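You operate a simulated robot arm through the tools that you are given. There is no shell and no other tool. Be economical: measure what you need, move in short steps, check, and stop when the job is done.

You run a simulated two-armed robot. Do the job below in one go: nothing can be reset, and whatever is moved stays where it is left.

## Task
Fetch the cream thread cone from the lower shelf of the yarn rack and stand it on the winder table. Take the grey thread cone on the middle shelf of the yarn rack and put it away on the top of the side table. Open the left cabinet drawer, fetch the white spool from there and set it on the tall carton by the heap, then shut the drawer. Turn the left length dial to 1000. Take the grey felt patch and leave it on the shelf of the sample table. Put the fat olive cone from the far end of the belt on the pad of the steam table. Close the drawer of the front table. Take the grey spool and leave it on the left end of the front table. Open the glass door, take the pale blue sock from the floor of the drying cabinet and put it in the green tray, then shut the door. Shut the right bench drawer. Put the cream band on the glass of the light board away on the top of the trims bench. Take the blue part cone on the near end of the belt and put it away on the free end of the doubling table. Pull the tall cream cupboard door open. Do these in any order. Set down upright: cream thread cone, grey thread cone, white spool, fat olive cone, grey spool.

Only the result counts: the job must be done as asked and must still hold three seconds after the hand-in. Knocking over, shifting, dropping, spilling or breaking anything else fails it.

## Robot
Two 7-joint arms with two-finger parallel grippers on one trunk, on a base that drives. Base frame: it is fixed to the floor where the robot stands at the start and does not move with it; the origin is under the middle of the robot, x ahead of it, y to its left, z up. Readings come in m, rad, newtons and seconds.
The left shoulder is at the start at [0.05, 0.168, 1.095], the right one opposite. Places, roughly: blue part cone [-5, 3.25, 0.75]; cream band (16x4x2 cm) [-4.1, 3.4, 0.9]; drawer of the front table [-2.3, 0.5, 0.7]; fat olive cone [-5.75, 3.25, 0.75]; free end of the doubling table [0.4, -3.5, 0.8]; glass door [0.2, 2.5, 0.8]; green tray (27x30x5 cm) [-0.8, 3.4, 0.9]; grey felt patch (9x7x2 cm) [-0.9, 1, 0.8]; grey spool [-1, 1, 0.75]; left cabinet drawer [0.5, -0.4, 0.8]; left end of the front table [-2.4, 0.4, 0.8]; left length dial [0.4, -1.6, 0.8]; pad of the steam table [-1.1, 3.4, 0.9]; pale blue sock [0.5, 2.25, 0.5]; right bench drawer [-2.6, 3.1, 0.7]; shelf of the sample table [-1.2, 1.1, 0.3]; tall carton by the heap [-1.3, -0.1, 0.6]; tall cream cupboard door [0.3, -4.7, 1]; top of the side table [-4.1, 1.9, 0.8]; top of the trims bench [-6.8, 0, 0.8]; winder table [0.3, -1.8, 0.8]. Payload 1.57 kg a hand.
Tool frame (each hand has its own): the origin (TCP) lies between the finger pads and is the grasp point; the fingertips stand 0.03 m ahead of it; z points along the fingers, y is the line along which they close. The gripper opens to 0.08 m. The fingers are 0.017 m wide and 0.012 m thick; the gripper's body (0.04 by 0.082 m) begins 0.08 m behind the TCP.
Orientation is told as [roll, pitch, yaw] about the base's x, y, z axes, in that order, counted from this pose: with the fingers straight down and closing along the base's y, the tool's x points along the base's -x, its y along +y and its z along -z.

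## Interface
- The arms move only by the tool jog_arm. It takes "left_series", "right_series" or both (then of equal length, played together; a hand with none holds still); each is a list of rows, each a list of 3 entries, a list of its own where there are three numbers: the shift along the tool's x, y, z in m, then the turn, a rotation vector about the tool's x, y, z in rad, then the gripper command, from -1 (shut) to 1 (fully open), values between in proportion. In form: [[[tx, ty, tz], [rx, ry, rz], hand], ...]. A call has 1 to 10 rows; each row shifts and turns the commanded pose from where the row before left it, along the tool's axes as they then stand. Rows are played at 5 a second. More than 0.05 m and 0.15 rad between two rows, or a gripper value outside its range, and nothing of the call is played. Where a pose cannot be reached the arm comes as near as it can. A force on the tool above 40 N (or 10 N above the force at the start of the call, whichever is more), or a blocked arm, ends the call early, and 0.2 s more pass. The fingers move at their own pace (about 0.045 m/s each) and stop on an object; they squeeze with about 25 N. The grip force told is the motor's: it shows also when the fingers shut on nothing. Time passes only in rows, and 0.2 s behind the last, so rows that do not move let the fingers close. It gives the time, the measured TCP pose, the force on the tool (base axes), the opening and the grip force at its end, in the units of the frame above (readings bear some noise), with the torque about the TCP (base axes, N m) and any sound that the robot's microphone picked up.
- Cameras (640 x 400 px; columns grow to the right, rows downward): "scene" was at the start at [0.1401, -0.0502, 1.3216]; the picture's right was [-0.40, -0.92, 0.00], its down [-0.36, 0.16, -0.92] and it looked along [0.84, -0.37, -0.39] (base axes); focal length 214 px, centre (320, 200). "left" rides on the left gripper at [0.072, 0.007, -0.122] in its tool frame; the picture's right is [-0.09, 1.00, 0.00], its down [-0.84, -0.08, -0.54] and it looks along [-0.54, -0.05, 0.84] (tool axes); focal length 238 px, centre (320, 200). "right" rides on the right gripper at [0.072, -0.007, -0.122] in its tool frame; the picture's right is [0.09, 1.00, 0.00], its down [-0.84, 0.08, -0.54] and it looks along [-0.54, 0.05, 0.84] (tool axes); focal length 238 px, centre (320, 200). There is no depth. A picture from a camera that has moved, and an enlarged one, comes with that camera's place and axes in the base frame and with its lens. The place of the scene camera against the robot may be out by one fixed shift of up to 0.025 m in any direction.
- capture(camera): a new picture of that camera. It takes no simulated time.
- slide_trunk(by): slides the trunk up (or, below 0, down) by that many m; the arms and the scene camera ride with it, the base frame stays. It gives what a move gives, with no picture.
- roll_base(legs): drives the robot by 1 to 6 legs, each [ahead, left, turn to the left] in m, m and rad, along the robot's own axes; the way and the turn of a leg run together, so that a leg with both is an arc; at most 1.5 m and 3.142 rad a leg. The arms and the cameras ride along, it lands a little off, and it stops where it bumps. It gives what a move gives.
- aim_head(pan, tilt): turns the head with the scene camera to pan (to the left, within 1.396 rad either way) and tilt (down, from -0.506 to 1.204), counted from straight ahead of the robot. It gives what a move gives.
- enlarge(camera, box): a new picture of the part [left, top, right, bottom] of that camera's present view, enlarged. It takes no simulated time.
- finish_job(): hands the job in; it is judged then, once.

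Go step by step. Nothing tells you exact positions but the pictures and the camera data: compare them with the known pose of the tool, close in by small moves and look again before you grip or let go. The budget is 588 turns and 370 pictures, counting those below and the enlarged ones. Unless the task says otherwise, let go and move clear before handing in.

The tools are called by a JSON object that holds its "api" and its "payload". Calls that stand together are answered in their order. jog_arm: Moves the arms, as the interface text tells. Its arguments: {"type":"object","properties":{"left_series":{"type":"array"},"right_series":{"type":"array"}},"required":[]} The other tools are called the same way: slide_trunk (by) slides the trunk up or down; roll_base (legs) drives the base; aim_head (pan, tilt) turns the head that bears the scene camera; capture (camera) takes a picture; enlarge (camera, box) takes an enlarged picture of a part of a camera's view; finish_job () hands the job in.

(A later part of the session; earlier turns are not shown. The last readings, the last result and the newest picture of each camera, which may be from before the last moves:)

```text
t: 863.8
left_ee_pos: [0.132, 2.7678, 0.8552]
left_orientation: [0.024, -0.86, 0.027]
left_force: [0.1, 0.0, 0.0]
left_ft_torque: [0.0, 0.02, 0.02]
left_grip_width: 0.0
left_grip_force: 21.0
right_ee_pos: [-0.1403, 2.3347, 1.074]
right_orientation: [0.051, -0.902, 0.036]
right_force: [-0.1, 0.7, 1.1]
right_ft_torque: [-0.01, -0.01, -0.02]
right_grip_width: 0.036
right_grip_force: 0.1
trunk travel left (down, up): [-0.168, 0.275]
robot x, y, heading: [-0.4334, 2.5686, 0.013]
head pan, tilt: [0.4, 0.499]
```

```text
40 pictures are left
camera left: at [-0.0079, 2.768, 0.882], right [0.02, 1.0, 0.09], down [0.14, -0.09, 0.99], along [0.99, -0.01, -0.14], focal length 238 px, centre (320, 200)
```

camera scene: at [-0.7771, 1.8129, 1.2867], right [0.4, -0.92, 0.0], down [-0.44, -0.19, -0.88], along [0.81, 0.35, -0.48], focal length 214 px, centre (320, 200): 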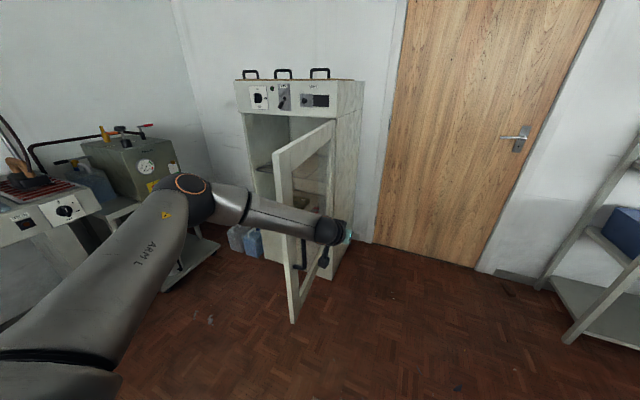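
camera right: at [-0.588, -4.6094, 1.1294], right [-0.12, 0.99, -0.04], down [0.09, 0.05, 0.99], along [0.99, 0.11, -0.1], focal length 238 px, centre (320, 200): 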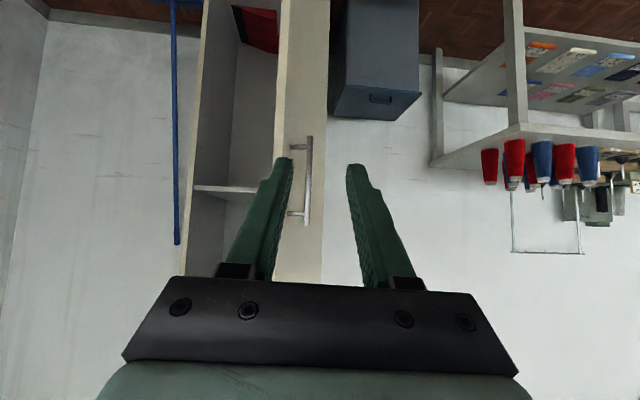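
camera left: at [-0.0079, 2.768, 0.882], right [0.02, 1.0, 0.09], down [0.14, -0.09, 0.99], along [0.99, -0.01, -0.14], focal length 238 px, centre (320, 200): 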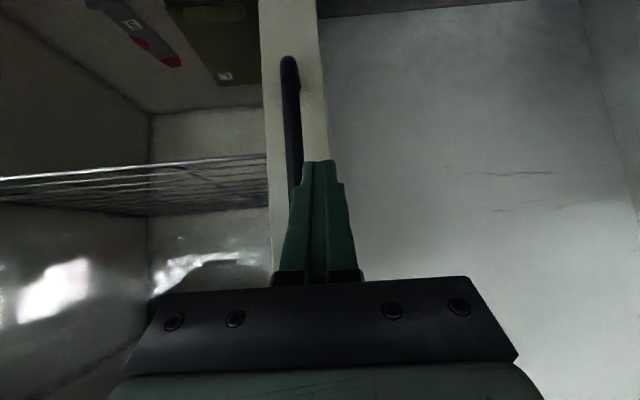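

{"api": "roll_base", "payload": {"legs": [[-0.03, -0.022, 0], [0.06, 0, 0], [0.03, 0, 0]]}}

{"api": "capture", "payload": {"camera": "left"}}

```text
t: 865.6
left_ee_pos: [0.1621, 2.7443, 0.8505]
left_orientation: [0.023, -0.838, 0.023]
left_force: [-9.8, -0.3, 2.8]
left_ft_torque: [-0.02, 0.03, 0.0]
left_grip_width: 0.0001
left_grip_force: 21.3
right_ee_pos: [-0.1054, 2.3138, 1.0736]
right_orientation: [0.05, -0.903, 0.039]
right_force: [-0.1, 0.3, 0.5]
right_ft_torque: [-0.01, 0.0, -0.01]
right_grip_width: 0.036
right_grip_force: 0.0
trunk travel left (down, up): [-0.168, 0.275]
robot x, y, heading: [-0.3984, 2.5497, 0.014]
head pan, tilt: [0.4, 0.499]
stopped in leg 3: the force on the tool passed its limit (the readings are from after the stop); the commanded pose is now the measured one
```

```text
39 pictures are left
camera left: at [0.022, 2.7449, 0.8796], right [0.02, 1.0, 0.08], down [0.16, -0.09, 0.98], along [0.99, -0.01, -0.16], focal length 238 px, centre (320, 200)
```

left: 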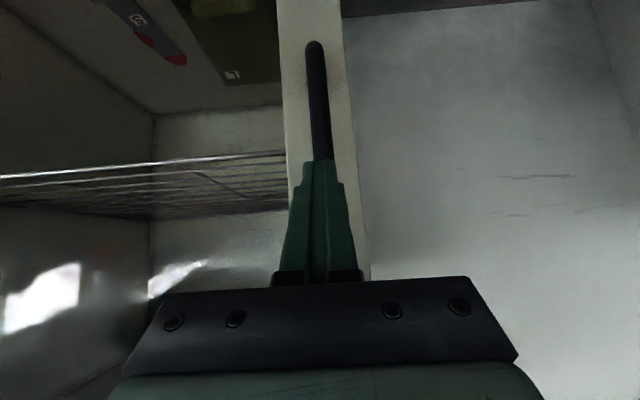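

{"api": "roll_base", "payload": {"legs": [[-0.3, 0, 0]]}}

{"api": "slide_trunk", "payload": {"by": 0.15}}

{"api": "aim_head", "payload": {"pan": 0.0, "tilt": 0.6}}

{"api": "capture", "payload": {"camera": "scene"}}

```text
t: 867.6
left_ee_pos: [-0.1345, 2.7411, 0.8492]
left_orientation: [0.024, -0.839, 0.024]
left_force: [0.3, -0.1, 0.6]
left_ft_torque: [-0.02, 0.01, 0.03]
left_grip_width: 0.0002
left_grip_force: 20.5
right_ee_pos: [-0.4015, 2.3095, 1.0739]
right_orientation: [0.052, -0.904, 0.036]
right_force: [0.0, -0.2, -0.2]
right_ft_torque: [-0.03, 0.02, 0.01]
right_grip_width: 0.0361
right_grip_force: 0.0
trunk travel left (down, up): [-0.168, 0.275]
robot x, y, heading: [-0.6945, 2.547, 0.019]
head pan, tilt: [0.4, 0.499]
```

```text
t: 869.4
left_ee_pos: [-0.1345, 2.7408, 1.0005]
left_orientation: [0.024, -0.839, 0.026]
left_force: [-0.3, 0.2, 0.2]
left_ft_torque: [-0.03, 0.03, -0.01]
left_grip_width: 0.0001
left_grip_force: 21.1
right_ee_pos: [-0.4019, 2.3088, 1.2243]
right_orientation: [0.053, -0.902, 0.037]
right_force: [0.4, 0.6, -0.7]
right_ft_torque: [0.0, 0.01, -0.02]
right_grip_width: 0.0361
right_grip_force: 0.0
trunk travel left (down, up): [-0.318, 0.125]
robot x, y, heading: [-0.696, 2.5464, 0.015]
head pan, tilt: [0.4, 0.499]
```

```text
t: 870.2
left_ee_pos: [-0.1343, 2.7415, 1.0001]
left_orientation: [0.021, -0.838, 0.022]
left_force: [-0.2, 0.4, 0.3]
left_ft_torque: [-0.03, 0.01, 0.0]
left_grip_width: 0.0002
left_grip_force: 21.8
right_ee_pos: [-0.4023, 2.3085, 1.2244]
right_orientation: [0.049, -0.904, 0.036]
right_force: [0.4, -0.3, 0.4]
right_ft_torque: [0.01, 0.02, 0.02]
right_grip_width: 0.0358
right_grip_force: 0.0
trunk travel left (down, up): [-0.318, 0.125]
robot x, y, heading: [-0.6983, 2.5446, 0.015]
head pan, tilt: [0.0, 0.6]
```

```text
38 pictures are left
camera scene: at [-0.5531, 2.5343, 1.3577], right [0.01, -1.0, 0.0], down [-0.56, -0.01, -0.83], along [0.83, 0.01, -0.56], focal length 214 px, centre (320, 200)
```

scene: 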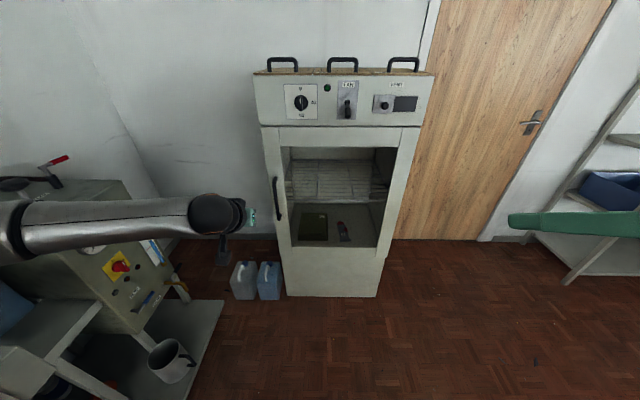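

{"api": "roll_base", "payload": {"legs": [[-0.4, 0, 0], [-0.3, -0.35, 0], [0, 0, 1.56], [0, 0, 1.56]]}}

{"api": "roll_base", "payload": {"legs": [[1.0, 0, 0], [0.55, 0, 0], [0, 0, 0.9]]}}

{"api": "aim_head", "payload": {"pan": 0.5, "tilt": 0.9}}

{"api": "capture", "payload": {"camera": "scene"}}

```text
t: 882.7
left_ee_pos: [-1.9589, 2.0044, 1.0002]
left_orientation: [0.023, -0.839, 3.139]
left_force: [-0.8, 0.0, -0.8]
left_ft_torque: [0.02, 0.01, 0.02]
left_grip_width: 0.0
left_grip_force: 21.5
right_ee_pos: [-1.6796, 2.4301, 1.2233]
right_orientation: [0.051, -0.902, -3.132]
right_force: [0.2, 0.4, -0.4]
right_ft_torque: [0.01, 0.01, 0.0]
right_grip_width: 0.036
right_grip_force: 0.1
trunk travel left (down, up): [-0.318, 0.125]
robot x, y, heading: [-1.3912, 2.1866, 3.128]
head pan, tilt: [0.0, 0.6]
```

```text
t: 893.0
left_ee_pos: [-3.1479, 1.6507, 1.0002]
left_orientation: [0.024, -0.836, -2.245]
left_force: [0.8, -0.7, 1.1]
left_ft_torque: [0.01, -0.02, -0.02]
left_grip_width: 0.0
left_grip_force: 21.6
right_ee_pos: [-3.3077, 2.131, 1.2226]
right_orientation: [0.051, -0.903, -2.231]
right_force: [-0.3, -0.1, -0.5]
right_ft_torque: [-0.01, -0.04, 0.01]
right_grip_width: 0.036
right_grip_force: 0.0
trunk travel left (down, up): [-0.318, 0.125]
robot x, y, heading: [-2.9342, 2.2094, -2.247]
head pan, tilt: [0.0, 0.6]
```

```text
t: 893.9
left_ee_pos: [-3.1475, 1.6504, 1.0007]
left_orientation: [0.023, -0.839, -2.243]
left_force: [-0.8, 0.0, -0.1]
left_ft_torque: [0.01, 0.04, 0.02]
left_grip_width: 0.0
left_grip_force: 21.3
right_ee_pos: [-3.3062, 2.1314, 1.2233]
right_orientation: [0.055, -0.903, -2.229]
right_force: [-0.1, -0.3, 0.8]
right_ft_torque: [-0.04, 0.0, 0.0]
right_grip_width: 0.036
right_grip_force: 0.1
trunk travel left (down, up): [-0.318, 0.125]
robot x, y, heading: [-2.9347, 2.2079, -2.25]
head pan, tilt: [0.499, 0.901]
```

```text
37 pictures are left
camera scene: at [-2.9606, 2.0884, 1.3329], right [-0.98, 0.18, 0.0], down [0.14, 0.77, -0.62], along [-0.11, -0.61, -0.78], focal length 214 px, centre (320, 200)
```

scene: 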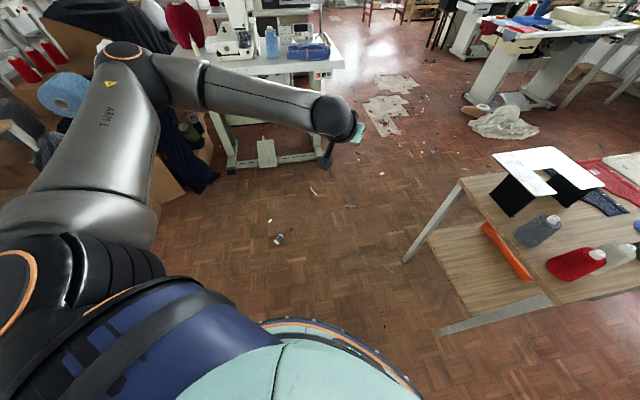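

{"api": "slide_trunk", "payload": {"by": -0.31}}

{"api": "jog_arm", "payload": {"left_series": [[[0.02, 0, 0.02], [0, 0.14, 0], 1], [[0.02, 0, 0.02], [0, 0.14, 0], 1], [[0.02, 0, 0.02], [0, 0.14, 0], 1], [[0.02, 0, 0.02], [0, 0.14, 0], 1], [[0.02, 0, 0.02], [0, 0.14, 0], 1], [[0.02, 0, 0.03], [0, 0.13, 0], 1], [[0.02, 0, 0.04], [0, 0, 0], 1], [[0.02, 0, 0.04], [0, 0, 0], 1], [[0, 0, 0.04], [0, 0, 0], 1], [[0, 0, 0.04], [0, 0, 0], 1]]}}

{"api": "jog_arm", "payload": {"left_series": [[[0.03, 0.02, 0.03], [0, 0, -0.1], 1], [[0.03, 0.02, 0.03], [0, 0, -0.14], 1], [[0.03, 0.02, 0.03], [0, 0, -0.14], 1], [[0.03, 0.02, 0.03], [0, 0, -0.14], 1], [[0.03, 0.02, 0.03], [0, 0, -0.14], 1], [[0, 0, 0], [0, 0, -0.14], 1], [[0, 0, 0], [0, 0, -0.14], 1], [[0, 0, 0], [0, 0, -0.14], 1], [[0, 0, 0], [0, 0, -0.14], 1], [[0, 0, 0], [0, 0, -0.14], 1]]}}

```text
t: 897.0
left_ee_pos: [-3.1473, 1.6507, 0.689]
left_orientation: [0.022, -0.838, -2.243]
left_force: [-0.5, -0.5, -0.1]
left_ft_torque: [-0.05, 0.01, 0.01]
left_grip_width: 0.0
left_grip_force: 21.6
right_ee_pos: [-3.3066, 2.1307, 0.9142]
right_orientation: [0.052, -0.901, -2.228]
right_force: [0.2, -0.3, -0.3]
right_ft_torque: [-0.02, 0.01, 0.01]
right_grip_width: 0.0363
right_grip_force: 0.0
trunk travel left (down, up): [-0.008, 0.435]
robot x, y, heading: [-2.9358, 2.2079, -2.244]
head pan, tilt: [0.499, 0.901]
```

```text
t: 899.2
left_ee_pos: [-3.0911, 1.7155, 0.36]
left_orientation: [0.016, -0.009, -2.225]
left_force: [0.5, -0.1, 0.0]
left_ft_torque: [0.0, 0.01, 0.01]
left_grip_width: 0.08
left_grip_force: 0.1
right_ee_pos: [-3.3079, 2.1324, 0.914]
right_orientation: [0.053, -0.903, -2.23]
right_force: [0.2, -0.1, 0.2]
right_ft_torque: [0.02, 0.03, 0.02]
right_grip_width: 0.0363
right_grip_force: 0.1
trunk travel left (down, up): [-0.008, 0.435]
robot x, y, heading: [-2.9374, 2.2044, -2.252]
head pan, tilt: [0.499, 0.901]
```

```text
t: 901.4
left_ee_pos: [-2.9399, 1.8094, 0.2105]
left_orientation: [-0.006, -0.018, -0.863]
left_force: [0.1, -0.2, -1.2]
left_ft_torque: [0.02, 0.0, -0.02]
left_grip_width: 0.08
left_grip_force: 0.0
right_ee_pos: [-3.3082, 2.1314, 0.9137]
right_orientation: [0.053, -0.901, -2.229]
right_force: [0.0, 0.1, 2.0]
right_ft_torque: [-0.03, 0.02, 0.04]
right_grip_width: 0.0359
right_grip_force: 0.1
trunk travel left (down, up): [-0.008, 0.435]
robot x, y, heading: [-2.9366, 2.2077, -2.25]
head pan, tilt: [0.499, 0.901]
```

{"api": "jog_arm", "payload": {"left_series": [[[0, 0, 0], [0, 0, 0.148], 1], [[0, 0, 0], [0, 0, 0.148], 1], [[0, 0, 0], [0, 0, 0.148], 1], [[0, 0, 0], [0, 0, 0.148], 1], [[0, 0, 0], [0, 0, 0.148], 1], [[0, 0, 0], [0, 0, 0.148], 1], [[0, 0, 0], [0, 0, 0.148], 1], [[0, 0, 0], [0, 0, 0.148], 1], [[0, 0, 0], [0, 0, 0.148], 1], [[0, 0, 0], [0, 0, 0.148], 1]]}}

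{"api": "jog_arm", "payload": {"left_series": [[[0, 0, 0], [0, 0, 0.148], 1], [[0, 0, 0], [0, 0, 0.148], 1], [[0, 0, 0], [0, 0, 0.148], 1], [[0, 0, 0], [0, 0, 0.148], 1], [[0, 0, 0], [0, 0, 0.148], 1], [[0, 0, 0], [0, 0, 0.148], 1], [[0, 0, 0], [0, 0, 0.148], 1], [[0, 0, 0], [0, 0, 0.148], 1], [[0, 0, 0], [0, 0, 0.148], 1], [[0, 0, 0], [0, 0, 0.148], 1]]}}

```text
t: 903.6
left_ee_pos: [-2.9406, 1.8092, 0.2114]
left_orientation: [0.013, -0.007, -2.348]
left_force: [-0.3, -0.3, 0.6]
left_ft_torque: [0.02, 0.02, 0.01]
left_grip_width: 0.0799
left_grip_force: 0.0
right_ee_pos: [-3.3072, 2.1306, 0.9137]
right_orientation: [0.051, -0.902, -2.229]
right_force: [-0.5, -0.2, -0.1]
right_ft_torque: [-0.02, -0.01, -0.01]
right_grip_width: 0.0361
right_grip_force: 0.0
trunk travel left (down, up): [-0.008, 0.435]
robot x, y, heading: [-2.9407, 2.2082, -2.25]
head pan, tilt: [0.499, 0.901]
```

```text
t: 905.8
left_ee_pos: [-2.9331, 1.8285, 0.2173]
left_orientation: [0.02, 0.016, 2.458]
left_force: [-0.8, 0.8, 1.4]
left_ft_torque: [0.01, 0.0, 0.0]
left_grip_width: 0.08
left_grip_force: 0.1
left hand out of reach, approached as far as the arm can: row 9, 10
right_ee_pos: [-3.3064, 2.1314, 0.9138]
right_orientation: [0.053, -0.903, -2.229]
right_force: [-0.6, -0.2, -1.1]
right_ft_torque: [0.02, 0.01, 0.0]
right_grip_width: 0.036
right_grip_force: 0.1
trunk travel left (down, up): [-0.008, 0.435]
robot x, y, heading: [-2.9332, 2.2055, -2.249]
head pan, tilt: [0.499, 0.901]
```

{"api": "jog_arm", "payload": {"left_series": [[[0.019, -0.045, 0], [0, 0, 0], 1], [[0.019, -0.045, 0], [0, 0, 0], 1], [[0.019, -0.045, 0], [0, 0, 0], 1], [[0.019, -0.045, 0], [0, 0, 0], 1], [[0, 0, 0.03], [0, 0, 0], 1], [[0, 0, 0.03], [0, 0, 0], 1], [[0, 0, 0.03], [0, 0, 0], 1], [[0, 0, 0], [0, 0, 0], 1]]}}

{"api": "capture", "payload": {"camera": "left"}}

```text
t: 907.6
left_ee_pos: [-2.801, 1.8966, 0.1261]
left_orientation: [0.007, 0.014, 2.455]
left_force: [-0.7, 0.1, 0.0]
left_ft_torque: [-0.03, 0.0, 0.01]
left_grip_width: 0.08
left_grip_force: 0.0
left hand out of reach, approached as far as the arm can: row 4
right_ee_pos: [-3.3075, 2.1313, 0.9135]
right_orientation: [0.053, -0.903, -2.228]
right_force: [0.4, -0.9, 0.1]
right_ft_torque: [0.02, -0.02, -0.02]
right_grip_width: 0.0359
right_grip_force: 0.0
trunk travel left (down, up): [-0.008, 0.435]
robot x, y, heading: [-2.9394, 2.2072, -2.252]
head pan, tilt: [0.499, 0.901]
```

```text
36 pictures are left
camera left: at [-2.7513, 1.848, 0.2504], right [-0.7, -0.71, 0.01], down [-0.6, 0.6, 0.53], along [-0.38, 0.37, -0.85], focal length 238 px, centre (320, 200)
```

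left: 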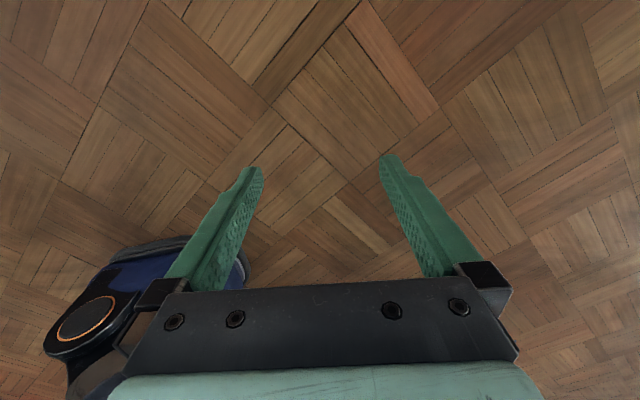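

{"api": "jog_arm", "payload": {"left_series": [[[0, 0, 0.03], [0, 0, 0], 1], [[0, 0, 0.025], [0, 0, 0], 1], [[0, 0, 0.02], [0, 0, 0], 1], [[0, 0, 0], [0, 0, 0], 1]]}}

```text
t: 908.6
left_ee_pos: [-2.7998, 1.9005, 0.0657]
left_orientation: [0.008, 0.015, 2.456]
left_force: [-0.2, -0.9, -0.3]
left_ft_torque: [0.02, 0.02, 0.03]
left_grip_width: 0.0801
left_grip_force: 0.1
left hand out of reach, approached as far as the arm can: row 3
right_ee_pos: [-3.3076, 2.1319, 0.9147]
right_orientation: [0.052, -0.902, -2.228]
right_force: [0.5, 0.6, 0.9]
right_ft_torque: [0.0, 0.02, -0.01]
right_grip_width: 0.0361
right_grip_force: 0.2
trunk travel left (down, up): [-0.008, 0.435]
robot x, y, heading: [-2.9397, 2.2063, -2.247]
head pan, tilt: [0.499, 0.901]
```

{"api": "jog_arm", "payload": {"left_series": [[[0, 0, -0.045], [0, 0, 0], 1], [[0, -0.045, -0.045], [0, 0, 0], 1], [[0, -0.045, 0], [0, 0, 0], 1], [[0, 0, 0], [0, 0, 0], 1]]}}

{"api": "slide_trunk", "payload": {"by": -0.008}}

{"api": "roll_base", "payload": {"legs": [[0.525, 0.3, 0]]}}

{"api": "capture", "payload": {"camera": "left"}}

```text
refused: row 2 steps farther than a row can; nothing moved
```

```text
t: 909.1
left_ee_pos: [-2.8001, 1.9003, 0.0578]
left_orientation: [0.01, 0.015, 2.457]
left_force: [-0.9, -0.2, 1.0]
left_ft_torque: [0.02, 0.01, 0.01]
left_grip_width: 0.0798
left_grip_force: 0.1
right_ee_pos: [-3.3078, 2.1313, 0.9062]
right_orientation: [0.053, -0.903, -2.228]
right_force: [-0.1, -0.5, -0.1]
right_ft_torque: [0.02, -0.01, 0.01]
right_grip_width: 0.0359
right_grip_force: 0.1
trunk travel left (down, up): [0.0, 0.443]
robot x, y, heading: [-2.9352, 2.2054, -2.251]
head pan, tilt: [0.499, 0.901]
```

```text
t: 912.5
left_ee_pos: [-2.8943, 1.3019, 0.0588]
left_orientation: [0.009, 0.016, 2.46]
left_force: [-0.7, -0.6, 1.1]
left_ft_torque: [-0.01, 0.01, -0.03]
left_grip_width: 0.08
left_grip_force: 0.0
right_ee_pos: [-3.4021, 1.5333, 0.9064]
right_orientation: [0.053, -0.903, -2.227]
right_force: [0.0, 0.2, -0.7]
right_ft_torque: [-0.03, 0.01, -0.03]
right_grip_width: 0.0361
right_grip_force: 0.0
trunk travel left (down, up): [0.0, 0.443]
robot x, y, heading: [-3.0317, 1.6091, -2.254]
head pan, tilt: [0.499, 0.901]
```

```text
35 pictures are left
camera left: at [-2.8444, 1.2536, 0.1825], right [-0.7, -0.71, 0.01], down [-0.6, 0.6, 0.53], along [-0.38, 0.36, -0.85], focal length 238 px, centre (320, 200)
```

left: 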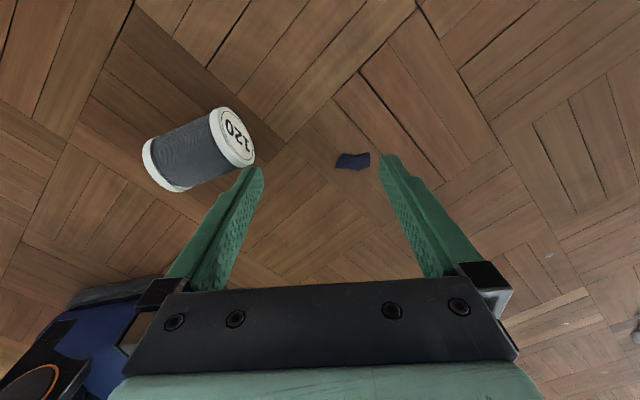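

{"api": "jog_arm", "payload": {"left_series": [[[0, 0, -0.045], [0, 0, 0], 1], [[0.009, -0.042, 0], [0, 0, 0], 1], [[0.009, -0.042, 0], [0, 0, 0], 1], [[0, 0, 0], [0, 0, 0], 1]]}}

{"api": "capture", "payload": {"camera": "left"}}

```text
t: 913.5
left_ee_pos: [-2.8782, 1.3116, 0.104]
left_orientation: [0.005, 0.017, 2.459]
left_force: [-0.7, 0.7, 0.1]
left_ft_torque: [0.03, 0.0, 0.03]
left_grip_width: 0.0801
left_grip_force: 0.0
left hand out of reach, approached as far as the arm can: row 2, 3
right_ee_pos: [-3.4025, 1.5324, 0.9058]
right_orientation: [0.052, -0.903, -2.228]
right_force: [-0.6, -0.9, -0.4]
right_ft_torque: [0.01, 0.0, 0.01]
right_grip_width: 0.0362
right_grip_force: 0.1
trunk travel left (down, up): [0.0, 0.443]
robot x, y, heading: [-3.0318, 1.6106, -2.253]
head pan, tilt: [0.499, 0.901]
```

```text
34 pictures are left
camera left: at [-2.8278, 1.2626, 0.2283], right [-0.7, -0.71, 0.0], down [-0.61, 0.6, 0.53], along [-0.38, 0.37, -0.85], focal length 238 px, centre (320, 200)
```

left: 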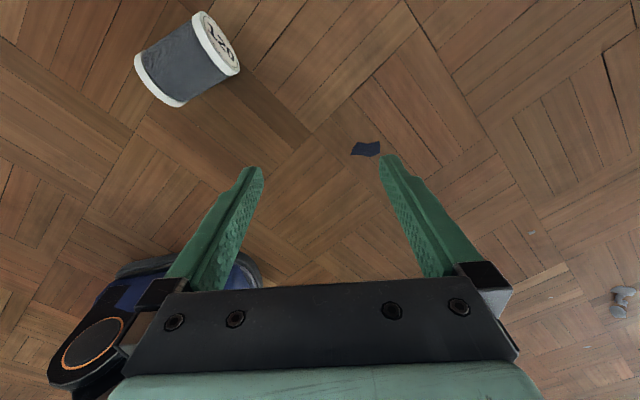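

{"api": "roll_base", "payload": {"legs": [[-0.067, 0.012, 0]]}}

{"api": "jog_arm", "payload": {"left_series": [[[0, 0, 0.015], [0, 0.08, 0], 1], [[0, 0, 0], [0, 0.08, 0], 1], [[0, 0, 0], [0, 0, 0], 1]]}}

{"api": "capture", "payload": {"camera": "left"}}

```text
t: 914.6
left_ee_pos: [-2.8252, 1.3555, 0.1043]
left_orientation: [0.005, 0.019, 2.46]
left_force: [0.1, 0.9, 0.1]
left_ft_torque: [-0.01, -0.01, 0.0]
left_grip_width: 0.0801
left_grip_force: 0.1
right_ee_pos: [-3.3511, 1.5766, 0.9061]
right_orientation: [0.053, -0.902, -2.23]
right_force: [0.9, 0.2, 0.4]
right_ft_torque: [0.0, -0.01, -0.01]
right_grip_width: 0.0359
right_grip_force: 0.0
trunk travel left (down, up): [0.0, 0.443]
robot x, y, heading: [-2.9818, 1.6553, -2.251]
head pan, tilt: [0.499, 0.901]
```

```text
t: 915.4
left_ee_pos: [-2.815, 1.3431, 0.0912]
left_orientation: [0.012, 0.204, 2.464]
left_force: [0.9, 0.2, -0.7]
left_ft_torque: [0.01, 0.03, -0.02]
left_grip_width: 0.0801
left_grip_force: 0.0
right_ee_pos: [-3.352, 1.5779, 0.9063]
right_orientation: [0.056, -0.904, -2.228]
right_force: [-0.5, -0.6, 0.0]
right_ft_torque: [-0.04, -0.01, 0.02]
right_grip_width: 0.0358
right_grip_force: 0.1
trunk travel left (down, up): [0.0, 0.443]
robot x, y, heading: [-2.98, 1.6521, -2.251]
head pan, tilt: [0.499, 0.901]
```

```text
33 pictures are left
camera left: at [-2.7834, 1.3103, 0.2259], right [-0.69, -0.72, -0.01], down [-0.67, 0.65, 0.36], along [-0.26, 0.26, -0.93], focal length 238 px, centre (320, 200)
```

left: 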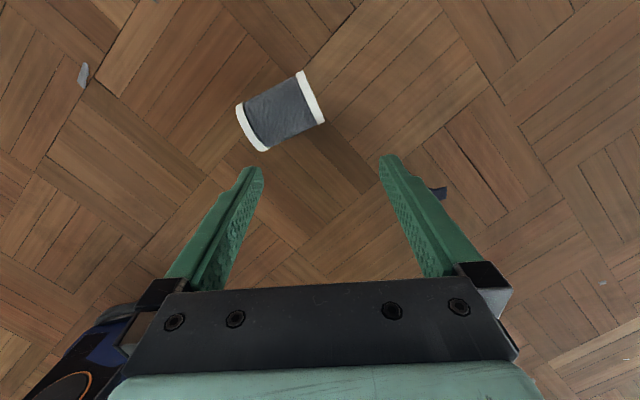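

{"api": "jog_arm", "payload": {"left_series": [[[0, 0, 0], [0, 0, -0.11], 1], [[0, 0, 0], [0, 0, -0.11], 1], [[0, 0, 0], [0, 0, -0.11], 1], [[0, 0, 0], [0, 0, 0], 1]]}}

{"api": "roll_base", "payload": {"legs": [[-0.028, 0.038, 0]]}}

{"api": "capture", "payload": {"camera": "left"}}

```text
t: 916.4
left_ee_pos: [-2.8136, 1.3446, 0.0911]
left_orientation: [0.077, 0.188, 2.805]
left_force: [0.0, 0.3, 0.0]
left_ft_torque: [0.01, -0.02, 0.0]
left_grip_width: 0.0801
left_grip_force: 0.1
right_ee_pos: [-3.3513, 1.5782, 0.9066]
right_orientation: [0.055, -0.902, -2.229]
right_force: [-0.3, 0.3, -0.4]
right_ft_torque: [0.0, 0.0, 0.0]
right_grip_width: 0.036
right_grip_force: 0.1
trunk travel left (down, up): [0.0, 0.443]
robot x, y, heading: [-2.9789, 1.6509, -2.253]
head pan, tilt: [0.499, 0.901]
```

```text
t: 917.3
left_ee_pos: [-2.767, 1.3422, 0.0905]
left_orientation: [0.074, 0.189, 2.804]
left_force: [-0.5, -0.6, 0.6]
left_ft_torque: [0.01, -0.01, 0.0]
left_grip_width: 0.0801
left_grip_force: 0.0
right_ee_pos: [-3.3038, 1.5755, 0.906]
right_orientation: [0.051, -0.905, -2.229]
right_force: [1.2, -0.4, -0.6]
right_ft_torque: [0.03, 0.0, 0.06]
right_grip_width: 0.0358
right_grip_force: 0.0
trunk travel left (down, up): [0.0, 0.443]
robot x, y, heading: [-2.9347, 1.6493, -2.253]
head pan, tilt: [0.499, 0.901]
```

```text
32 pictures are left
camera left: at [-2.7223, 1.3285, 0.2244], right [-0.43, -0.9, 0.06], down [-0.83, 0.42, 0.37], along [-0.36, 0.11, -0.93], focal length 238 px, centre (320, 200)
```

left: 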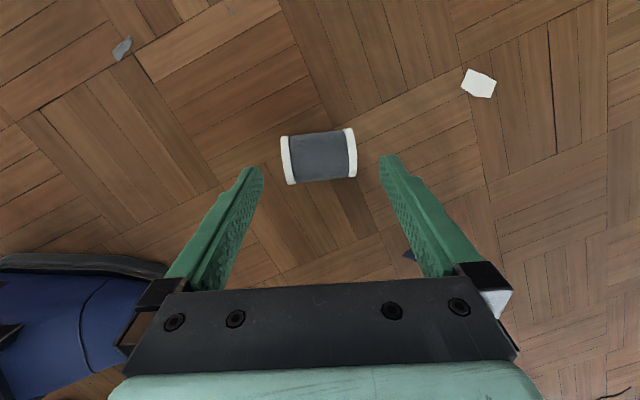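

{"api": "jog_arm", "payload": {"left_series": [[[-0.0034, 0, 0.0172], [0, 0, 0], 1], [[-0.0034, 0, 0.0172], [0, 0, 0], 1], [[0, 0, 0], [0, 0, 0], 1]]}}

{"api": "capture", "payload": {"camera": "left"}}

```text
t: 918.1
left_ee_pos: [-2.7696, 1.3394, 0.0544]
left_orientation: [0.077, 0.186, 2.803]
left_force: [0.1, -0.8, -0.6]
left_ft_torque: [0.02, -0.02, 0.02]
left_grip_width: 0.0801
left_grip_force: 0.0
right_ee_pos: [-3.3051, 1.5752, 0.9062]
right_orientation: [0.053, -0.902, -2.226]
right_force: [-0.3, -0.3, -1.2]
right_ft_torque: [-0.01, -0.02, -0.02]
right_grip_width: 0.0362
right_grip_force: 0.2
trunk travel left (down, up): [0.0, 0.443]
robot x, y, heading: [-2.931, 1.653, -2.256]
head pan, tilt: [0.499, 0.901]
```

```text
31 pictures are left
camera left: at [-2.7241, 1.3265, 0.1893], right [-0.43, -0.9, 0.06], down [-0.83, 0.42, 0.37], along [-0.36, 0.11, -0.93], focal length 238 px, centre (320, 200)
```

left: 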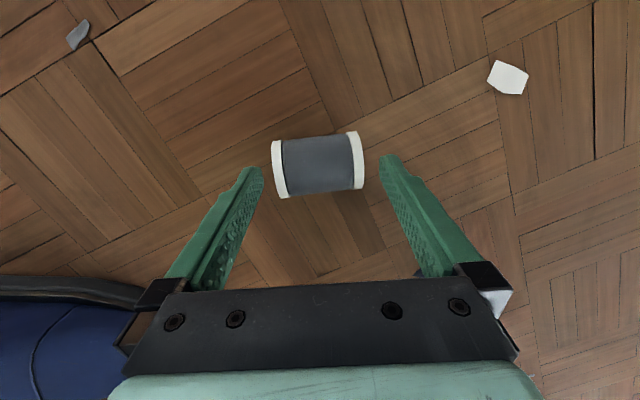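

{"api": "jog_arm", "payload": {"left_series": [[[-0.0022, 0, 0.0118], [0, 0, 0], 1], [[0, 0, 0], [0, 0, 0], 1]]}}

{"api": "jog_arm", "payload": {"left_series": [[[0, 0, 0], [0, 0, 0], -1], [[0, 0, 0], [0, 0, 0], -1], [[0, 0, 0], [0, 0, 0], -1], [[0, 0, 0], [0, 0, 0], -1]]}}

{"api": "capture", "payload": {"camera": "left"}}

```text
t: 918.7
left_ee_pos: [-2.7699, 1.3408, 0.0533]
left_orientation: [0.077, 0.187, 2.804]
left_force: [-0.5, 0.3, -0.9]
left_ft_torque: [-0.04, 0.0, -0.04]
left_grip_width: 0.0801
left_grip_force: 0.0
left hand out of reach, approached as far as the arm can: row 1
right_ee_pos: [-3.3033, 1.5749, 0.9062]
right_orientation: [0.052, -0.902, -2.225]
right_force: [0.3, 0.6, -0.1]
right_ft_torque: [0.0, 0.01, 0.01]
right_grip_width: 0.0363
right_grip_force: 0.1
trunk travel left (down, up): [0.0, 0.443]
robot x, y, heading: [-2.9311, 1.6514, -2.253]
head pan, tilt: [0.499, 0.901]
```

```text
t: 919.7
left_ee_pos: [-2.7687, 1.3398, 0.0557]
left_orientation: [0.077, 0.187, 2.803]
left_force: [-0.3, 0.9, 1.9]
left_ft_torque: [0.09, -0.08, 0.04]
left_grip_width: 0.0582
left_grip_force: 24.7
right_ee_pos: [-3.3036, 1.5759, 0.9056]
right_orientation: [0.052, -0.902, -2.227]
right_force: [-0.4, 0.1, 0.5]
right_ft_torque: [0.03, 0.02, 0.0]
right_grip_width: 0.036
right_grip_force: 0.0
trunk travel left (down, up): [0.0, 0.443]
robot x, y, heading: [-2.9328, 1.6506, -2.247]
head pan, tilt: [0.499, 0.901]
```

```text
30 pictures are left
camera left: at [-2.7236, 1.3263, 0.1896], right [-0.43, -0.9, 0.06], down [-0.83, 0.42, 0.37], along [-0.36, 0.11, -0.93], focal length 238 px, centre (320, 200)
```

left: 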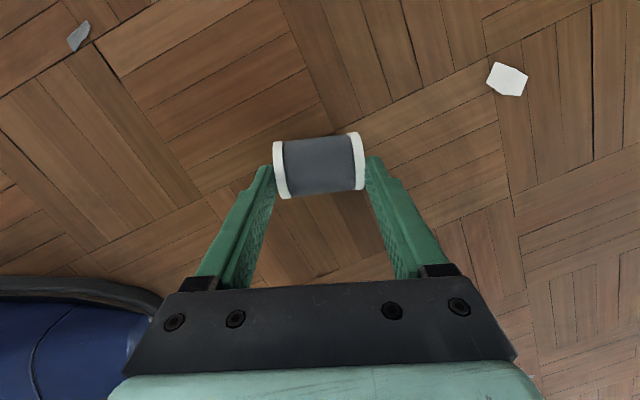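

{"api": "slide_trunk", "payload": {"by": 0.1}}

{"api": "capture", "payload": {"camera": "left"}}

```text
t: 921.0
left_ee_pos: [-2.7697, 1.3401, 0.1548]
left_orientation: [0.076, 0.187, 2.804]
left_force: [-0.5, 0.5, -0.7]
left_ft_torque: [-0.01, 0.0, 0.01]
left_grip_width: 0.058
left_grip_force: 24.9
right_ee_pos: [-3.3053, 1.5741, 1.0057]
right_orientation: [0.053, -0.901, -2.228]
right_force: [0.7, -1.2, 1.0]
right_ft_torque: [0.0, 0.01, -0.01]
right_grip_width: 0.0359
right_grip_force: 0.2
trunk travel left (down, up): [-0.1, 0.343]
robot x, y, heading: [-2.9322, 1.6522, -2.255]
head pan, tilt: [0.499, 0.901]
```

```text
29 pictures are left
camera left: at [-2.7237, 1.3262, 0.2895], right [-0.43, -0.9, 0.06], down [-0.83, 0.42, 0.37], along [-0.36, 0.11, -0.93], focal length 238 px, centre (320, 200)
```

left: 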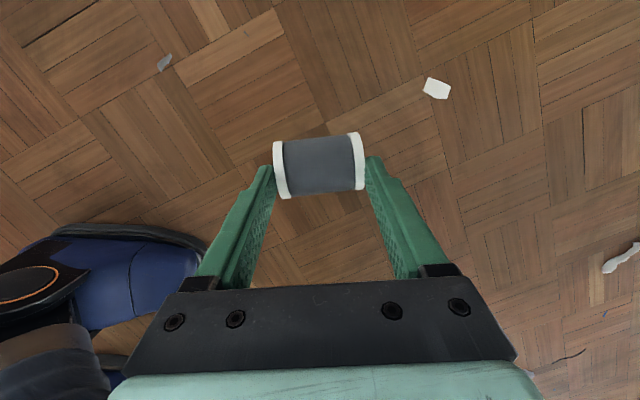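

{"api": "slide_trunk", "payload": {"by": 0.33}}

{"api": "jog_arm", "payload": {"left_series": [[[0.0086, 0, -0.0441], [0, 0, 0], -1], [[0.0086, 0, -0.0441], [0, 0, 0], -1], [[0.0086, 0, -0.0441], [0, 0, 0], -1], [[0.0086, 0, -0.0441], [0, 0, 0], -1], [[0.0086, 0, -0.0441], [0, 0, 0], -1], [[0.0086, 0.01, -0.0441], [0, 0, 0], -1], [[0.0086, 0.01, -0.0441], [0, 0, 0], -1], [[0.0086, 0.01, -0.0441], [0, 0, 0], -1], [[0.0086, 0.01, -0.0441], [0, 0, 0], -1], [[0, 0, 0], [0, 0, 0], -1]]}}

{"api": "aim_head", "payload": {"pan": 0.7, "tilt": 0.6}}

{"api": "capture", "payload": {"camera": "scene"}}

```text
t: 924.2
left_ee_pos: [-2.7693, 1.3401, 0.4859]
left_orientation: [0.076, 0.188, 2.803]
left_force: [0.3, 0.4, 0.4]
left_ft_torque: [0.0, 0.01, -0.01]
left_grip_width: 0.0579
left_grip_force: 25.2
right_ee_pos: [-3.3043, 1.5757, 1.3363]
right_orientation: [0.049, -0.902, -2.227]
right_force: [1.1, -0.3, 0.6]
right_ft_torque: [-0.01, 0.02, 0.01]
right_grip_width: 0.036
right_grip_force: 0.1
trunk travel left (down, up): [-0.43, 0.013]
robot x, y, heading: [-2.9321, 1.6506, -2.255]
head pan, tilt: [0.499, 0.901]
```

```text
t: 926.5
left_ee_pos: [-2.78, 1.3106, 0.8819]
left_orientation: [0.072, 0.188, 2.803]
left_force: [0.0, -0.8, -0.3]
left_ft_torque: [0.03, -0.02, -0.02]
left_grip_width: 0.058
left_grip_force: 25.2
left hand out of reach, approached as far as the arm can: row 4, 9
right_ee_pos: [-3.3053, 1.5753, 1.3362]
right_orientation: [0.052, -0.901, -2.228]
right_force: [-0.1, 0.0, -0.8]
right_ft_torque: [0.0, 0.01, -0.05]
right_grip_width: 0.0358
right_grip_force: 0.1
trunk travel left (down, up): [-0.43, 0.013]
robot x, y, heading: [-2.9295, 1.6507, -2.256]
head pan, tilt: [0.499, 0.901]
```

```text
t: 927.2
left_ee_pos: [-2.7803, 1.3106, 0.8809]
left_orientation: [0.075, 0.186, 2.804]
left_force: [0.4, -0.4, -0.8]
left_ft_torque: [0.0, 0.01, -0.01]
left_grip_width: 0.0575
left_grip_force: 25.1
right_ee_pos: [-3.3037, 1.5749, 1.3364]
right_orientation: [0.05, -0.903, -2.227]
right_force: [0.1, 0.5, 0.0]
right_ft_torque: [-0.01, -0.01, 0.01]
right_grip_width: 0.0359
right_grip_force: 0.1
trunk travel left (down, up): [-0.43, 0.013]
robot x, y, heading: [-2.9338, 1.6518, -2.251]
head pan, tilt: [0.7, 0.6]
```

```text
28 pictures are left
camera scene: at [-2.9421, 1.5187, 1.4698], right [-1.0, -0.02, 0.0], down [-0.01, 0.57, -0.82], along [0.02, -0.82, -0.57], focal length 214 px, centre (320, 200)
```

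scene: 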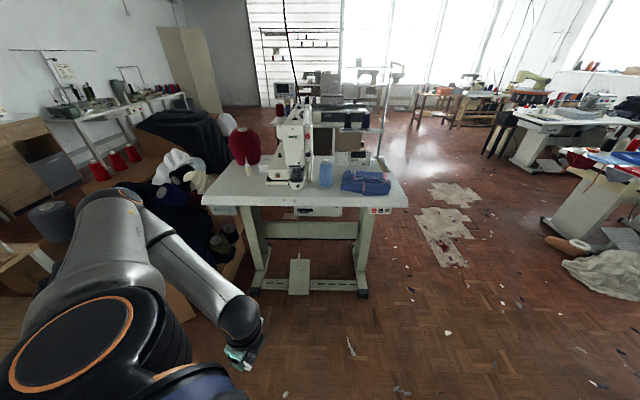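

{"api": "jog_arm", "payload": {"left_series": [[[-0.0284, 0.0368, -0.003], [0, 0, 0], -1], [[-0.0284, 0.0368, -0.003], [0, 0, 0], -1], [[-0.0284, 0.0368, -0.003], [0, 0, 0], -1], [[-0.0284, 0.0368, -0.003], [0, 0, 0], -1], [[-0.0284, 0.0368, -0.003], [0, 0, 0], -1], [[-0.0284, 0.0368, -0.003], [0, 0, 0], -1], [[-0.0284, 0.0368, -0.003], [0, 0, 0], -1], [[0, 0, 0], [0, 0, 0], -1]]}}

{"api": "capture", "payload": {"camera": "left"}}

```text
t: 929.0
left_ee_pos: [-2.9893, 1.2149, 0.9099]
left_orientation: [0.078, 0.187, 2.805]
left_force: [-0.4, 0.6, -0.4]
left_ft_torque: [0.01, 0.02, 0.02]
left_grip_width: 0.0576
left_grip_force: 24.9
left hand out of reach, approached as far as the arm can: row 5, 6, 7
right_ee_pos: [-3.3031, 1.5749, 1.3352]
right_orientation: [0.053, -0.901, -2.226]
right_force: [-0.2, -0.2, 0.7]
right_ft_torque: [0.01, -0.01, 0.02]
right_grip_width: 0.0359
right_grip_force: 0.1
trunk travel left (down, up): [-0.43, 0.013]
robot x, y, heading: [-2.9365, 1.6542, -2.25]
head pan, tilt: [0.7, 0.6]
```

```text
27 pictures are left
camera left: at [-2.9441, 1.2017, 1.0436], right [-0.43, -0.9, 0.06], down [-0.83, 0.42, 0.37], along [-0.36, 0.11, -0.93], focal length 238 px, centre (320, 200)
```

left: 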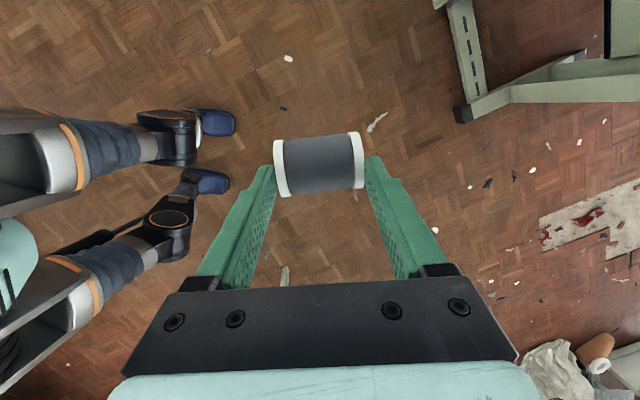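

{"api": "roll_base", "payload": {"legs": [[0, 0, 0.336], [0.3, 0.35, 0], [0.25, 0.29, 0]]}}

{"api": "capture", "payload": {"camera": "left"}}

```text
t: 934.7
left_ee_pos: [-2.4649, 0.5311, 0.9095]
left_orientation: [0.079, 0.187, 3.135]
left_force: [0.6, 0.2, 0.5]
left_ft_torque: [-0.02, -0.01, 0.01]
left_grip_width: 0.0578
left_grip_force: 24.5
right_ee_pos: [-2.8802, 0.7703, 1.3354]
right_orientation: [0.051, -0.906, -1.895]
right_force: [-0.8, 0.2, 0.1]
right_ft_torque: [-0.03, -0.01, 0.04]
right_grip_width: 0.0359
right_grip_force: 0.0
trunk travel left (down, up): [-0.43, 0.013]
robot x, y, heading: [-2.5589, 0.9601, -1.924]
head pan, tilt: [0.7, 0.6]
stopped in leg 3: the robot was blocked; the commanded pose is now the measured one
```

```text
26 pictures are left
camera left: at [-2.4175, 0.5343, 1.0438], right [-0.11, -0.99, 0.06], down [-0.92, 0.12, 0.37], along [-0.37, -0.01, -0.93], focal length 238 px, centre (320, 200)
```

left: 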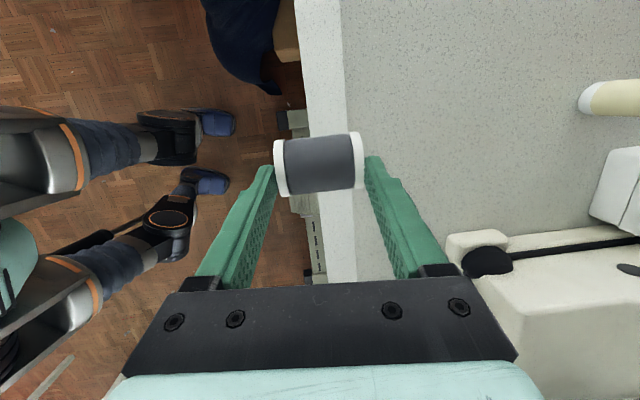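

{"api": "jog_arm", "payload": {"left_series": [[[0, 0.03, 0], [0, -0.09, 0], -1], [[0, 0.03, 0], [0, -0.09, 0], -1], [[0, 0.03, 0], [0, 0, 0], -1], [[0, 0, 0], [0, 0, 0], -1]]}}

```text
t: 935.7
left_ee_pos: [-2.4587, 0.536, 0.9228]
left_orientation: [0.078, 0.127, 3.132]
left_force: [0.9, 0.3, 0.5]
left_ft_torque: [-0.01, 0.03, 0.03]
left_grip_width: 0.0576
left_grip_force: 24.6
left hand out of reach, approached as far as the arm can: row 1, 2, 3
right_ee_pos: [-2.8793, 0.7696, 1.336]
right_orientation: [0.051, -0.902, -1.896]
right_force: [0.0, -0.8, -0.3]
right_ft_torque: [0.0, 0.02, 0.02]
right_grip_width: 0.036
right_grip_force: 0.0
trunk travel left (down, up): [-0.43, 0.013]
robot x, y, heading: [-2.5534, 0.9623, -1.922]
head pan, tilt: [0.7, 0.6]
```

{"api": "jog_arm", "payload": {"left_series": [[[0, 0, 0], [0, 0, -0.148], -1], [[0, 0, 0], [0, 0, -0.148], -1], [[0, 0, 0], [0, 0, -0.148], -1], [[0, 0, 0], [0, 0, -0.148], -1], [[-0.0236, 0.035, 0], [0, 0, 0], -1], [[-0.0236, 0.035, 0], [0, 0, 0], -1], [[0, 0, 0], [0, 0, 0], -1]]}}

{"api": "capture", "payload": {"camera": "left"}}

```text
t: 937.3
left_ee_pos: [-2.4627, 0.4513, 0.9287]
left_orientation: [0.136, 0.062, -2.559]
left_force: [-0.6, 0.4, 0.4]
left_ft_torque: [-0.01, 0.03, -0.01]
left_grip_width: 0.0574
left_grip_force: 25.3
right_ee_pos: [-2.8802, 0.7702, 1.3359]
right_orientation: [0.051, -0.906, -1.896]
right_force: [-0.4, 0.2, 0.4]
right_ft_torque: [0.01, -0.03, 0.01]
right_grip_width: 0.0359
right_grip_force: 0.1
trunk travel left (down, up): [-0.43, 0.013]
robot x, y, heading: [-2.5511, 0.9631, -1.915]
head pan, tilt: [0.7, 0.6]
```

```text
25 pictures are left
camera left: at [-2.4141, 0.4952, 1.0564], right [0.46, -0.88, 0.13], down [-0.81, -0.35, 0.47], along [-0.37, -0.32, -0.87], focal length 238 px, centre (320, 200)
```

left: 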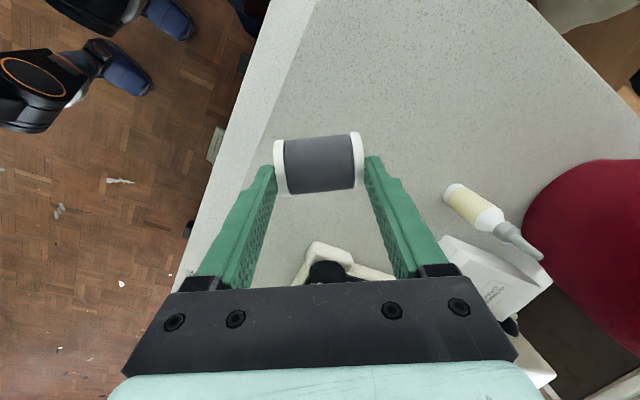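

{"api": "jog_arm", "payload": {"left_series": [[[0.025, 0.017, 0], [0, 0, 0], -1], [[0.025, 0.017, 0], [0, 0, 0], -1], [[-0.0026, -0.0048, 0.0345], [0, 0, 0], -1], [[-0.0026, -0.0048, 0.0345], [0, 0, 0], -1], [[0, 0, 0], [0, 0, 0], -1]]}}

{"api": "jog_arm", "payload": {"left_series": [[[-0.0005, -0.001, 0.007], [0, 0, 0], -1], [[0, 0, 0], [0, 0, 0], -1]]}}

{"api": "jog_arm", "payload": {"left_series": [[[-0.0005, -0.001, 0.007], [0, 0, 0], -1], [[0, 0, 0], [0, 0, 0], -1]]}}

```text
t: 938.5
left_ee_pos: [-2.4034, 0.451, 0.8665]
left_orientation: [0.136, 0.062, -2.559]
left_force: [-0.4, 0.9, -0.2]
left_ft_torque: [0.0, 0.01, 0.0]
left_grip_width: 0.0574
left_grip_force: 24.8
right_ee_pos: [-2.8807, 0.7701, 1.3362]
right_orientation: [0.051, -0.902, -1.896]
right_force: [0.5, -0.7, -0.2]
right_ft_torque: [0.02, 0.0, -0.01]
right_grip_width: 0.036
right_grip_force: 0.2
trunk travel left (down, up): [-0.43, 0.013]
robot x, y, heading: [-2.5541, 0.9632, -1.918]
head pan, tilt: [0.7, 0.6]
```

```text
t: 939.1
left_ee_pos: [-2.4031, 0.4505, 0.859]
left_orientation: [0.135, 0.063, -2.559]
left_force: [0.3, -0.5, -0.4]
left_ft_torque: [0.02, -0.04, 0.0]
left_grip_width: 0.0575
left_grip_force: 24.7
right_ee_pos: [-2.88, 0.7699, 1.3353]
right_orientation: [0.049, -0.902, -1.897]
right_force: [0.9, -0.1, 0.1]
right_ft_torque: [0.02, 0.02, -0.02]
right_grip_width: 0.036
right_grip_force: 0.0
trunk travel left (down, up): [-0.43, 0.013]
robot x, y, heading: [-2.5549, 0.9635, -1.914]
head pan, tilt: [0.7, 0.6]
```

```text
t: 939.7
left_ee_pos: [-2.4029, 0.4515, 0.8539]
left_orientation: [0.136, 0.061, -2.559]
left_force: [-0.5, -0.2, -0.5]
left_ft_torque: [0.03, -0.02, 0.03]
left_grip_width: 0.0575
left_grip_force: 25.3
right_ee_pos: [-2.8796, 0.7688, 1.3365]
right_orientation: [0.051, -0.902, -1.896]
right_force: [-1.0, 0.2, 0.0]
right_ft_torque: [0.03, -0.02, 0.02]
right_grip_width: 0.0362
right_grip_force: 0.1
trunk travel left (down, up): [-0.43, 0.013]
robot x, y, heading: [-2.5565, 0.9641, -1.914]
head pan, tilt: [0.7, 0.6]
```

{"api": "jog_arm", "payload": {"left_series": [[[-0.0005, -0.001, 0.006], [0, 0, 0], -1], [[0, 0, 0], [0, 0, 0], -1]]}}

{"api": "jog_arm", "payload": {"left_series": [[[-0.0005, -0.001, 0.006], [0, 0, 0], -1], [[0, 0, 0], [0, 0, 0], -1]]}}

{"api": "jog_arm", "payload": {"left_series": [[[-0.0005, -0.001, 0.006], [0, 0, 0], -1], [[0, 0, 0], [0, 0, 0], -1]]}}

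```text
t: 940.3
left_ee_pos: [-2.4037, 0.4516, 0.8469]
left_orientation: [0.135, 0.063, -2.56]
left_force: [0.3, 0.4, -0.3]
left_ft_torque: [0.01, -0.01, 0.04]
left_grip_width: 0.0571
left_grip_force: 24.6
right_ee_pos: [-2.8794, 0.7686, 1.3365]
right_orientation: [0.052, -0.903, -1.895]
right_force: [-0.3, 0.0, -0.1]
right_ft_torque: [-0.01, 0.04, -0.02]
right_grip_width: 0.0361
right_grip_force: 0.1
trunk travel left (down, up): [-0.43, 0.013]
robot x, y, heading: [-2.555, 0.9609, -1.92]
head pan, tilt: [0.7, 0.6]
```

```text
t: 940.9
left_ee_pos: [-2.4041, 0.4523, 0.8405]
left_orientation: [0.137, 0.061, -2.558]
left_force: [0.4, 0.7, 2.6]
left_ft_torque: [0.11, -0.05, -0.01]
left_grip_width: 0.0577
left_grip_force: 25.0
right_ee_pos: [-2.8792, 0.7704, 1.3369]
right_orientation: [0.051, -0.904, -1.896]
right_force: [-0.3, 0.0, 0.0]
right_ft_torque: [0.02, -0.01, 0.0]
right_grip_width: 0.0359
right_grip_force: 0.0
trunk travel left (down, up): [-0.43, 0.013]
robot x, y, heading: [-2.5519, 0.9605, -1.917]
head pan, tilt: [0.7, 0.6]
```

```text
t: 941.5
left_ee_pos: [-2.4045, 0.4506, 0.8374]
left_orientation: [0.142, 0.055, -2.558]
left_force: [3.1, -2.4, 23.0]
left_ft_torque: [0.31, -0.02, -0.08]
left_grip_width: 0.0583
left_grip_force: 25.4
right_ee_pos: [-2.8802, 0.7711, 1.3374]
right_orientation: [0.051, -0.904, -1.894]
right_force: [0.0, 0.4, 0.0]
right_ft_torque: [0.0, -0.02, 0.02]
right_grip_width: 0.0361
right_grip_force: 0.1
trunk travel left (down, up): [-0.43, 0.013]
robot x, y, heading: [-2.5556, 0.9614, -1.917]
head pan, tilt: [0.7, 0.6]
```

{"api": "jog_arm", "payload": {"left_series": [[[0, 0, -0.004], [0, 0, 0], -1], [[0, 0, 0], [0, 0, 0], 0.55], [[0, 0, 0], [0, 0, 0], 0.7], [[0, 0, 0], [0, 0, 0], 0.7]]}}

{"api": "jog_arm", "payload": {"left_series": [[[0.001, 0.002, -0.02], [0, 0, 0], 0.7], [[0.002, 0.004, -0.045], [0, 0, 0], 0.7], [[0.002, 0.004, -0.045], [0, 0, 0], 0.7], [[0, 0, 0], [0, 0, 0], 0.7]]}}

{"api": "capture", "payload": {"camera": "left"}}

```text
t: 942.5
left_ee_pos: [-2.4051, 0.4519, 0.8384]
left_orientation: [0.134, 0.062, -2.561]
left_force: [-0.6, 0.6, -0.3]
left_ft_torque: [-0.01, -0.03, -0.03]
left_grip_width: 0.0679
left_grip_force: 0.0
right_ee_pos: [-2.8797, 0.7696, 1.3357]
right_orientation: [0.05, -0.902, -1.896]
right_force: [-0.8, -0.5, -0.5]
right_ft_torque: [-0.02, -0.01, 0.01]
right_grip_width: 0.036
right_grip_force: 0.0
trunk travel left (down, up): [-0.43, 0.013]
robot x, y, heading: [-2.5513, 0.9637, -1.924]
head pan, tilt: [0.7, 0.6]
```

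```text
t: 943.5
left_ee_pos: [-2.4072, 0.4552, 0.9493]
left_orientation: [0.137, 0.063, -2.559]
left_force: [-0.6, 0.2, -0.1]
left_ft_torque: [0.03, -0.01, 0.03]
left_grip_width: 0.0679
left_grip_force: 0.0
right_ee_pos: [-2.8805, 0.7701, 1.3346]
right_orientation: [0.052, -0.903, -1.896]
right_force: [-1.1, 0.1, -0.5]
right_ft_torque: [0.02, 0.03, -0.04]
right_grip_width: 0.0361
right_grip_force: 0.1
trunk travel left (down, up): [-0.43, 0.013]
robot x, y, heading: [-2.5543, 0.9599, -1.92]
head pan, tilt: [0.7, 0.6]
```

```text
24 pictures are left
camera left: at [-2.3607, 0.498, 1.0766], right [0.46, -0.88, 0.13], down [-0.81, -0.35, 0.47], along [-0.37, -0.32, -0.87], focal length 238 px, centre (320, 200)
```

left: 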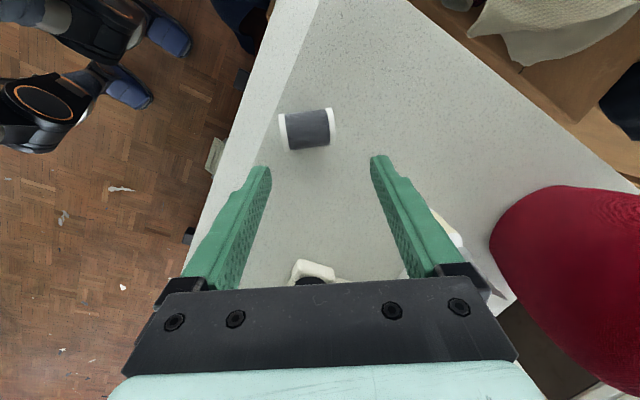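

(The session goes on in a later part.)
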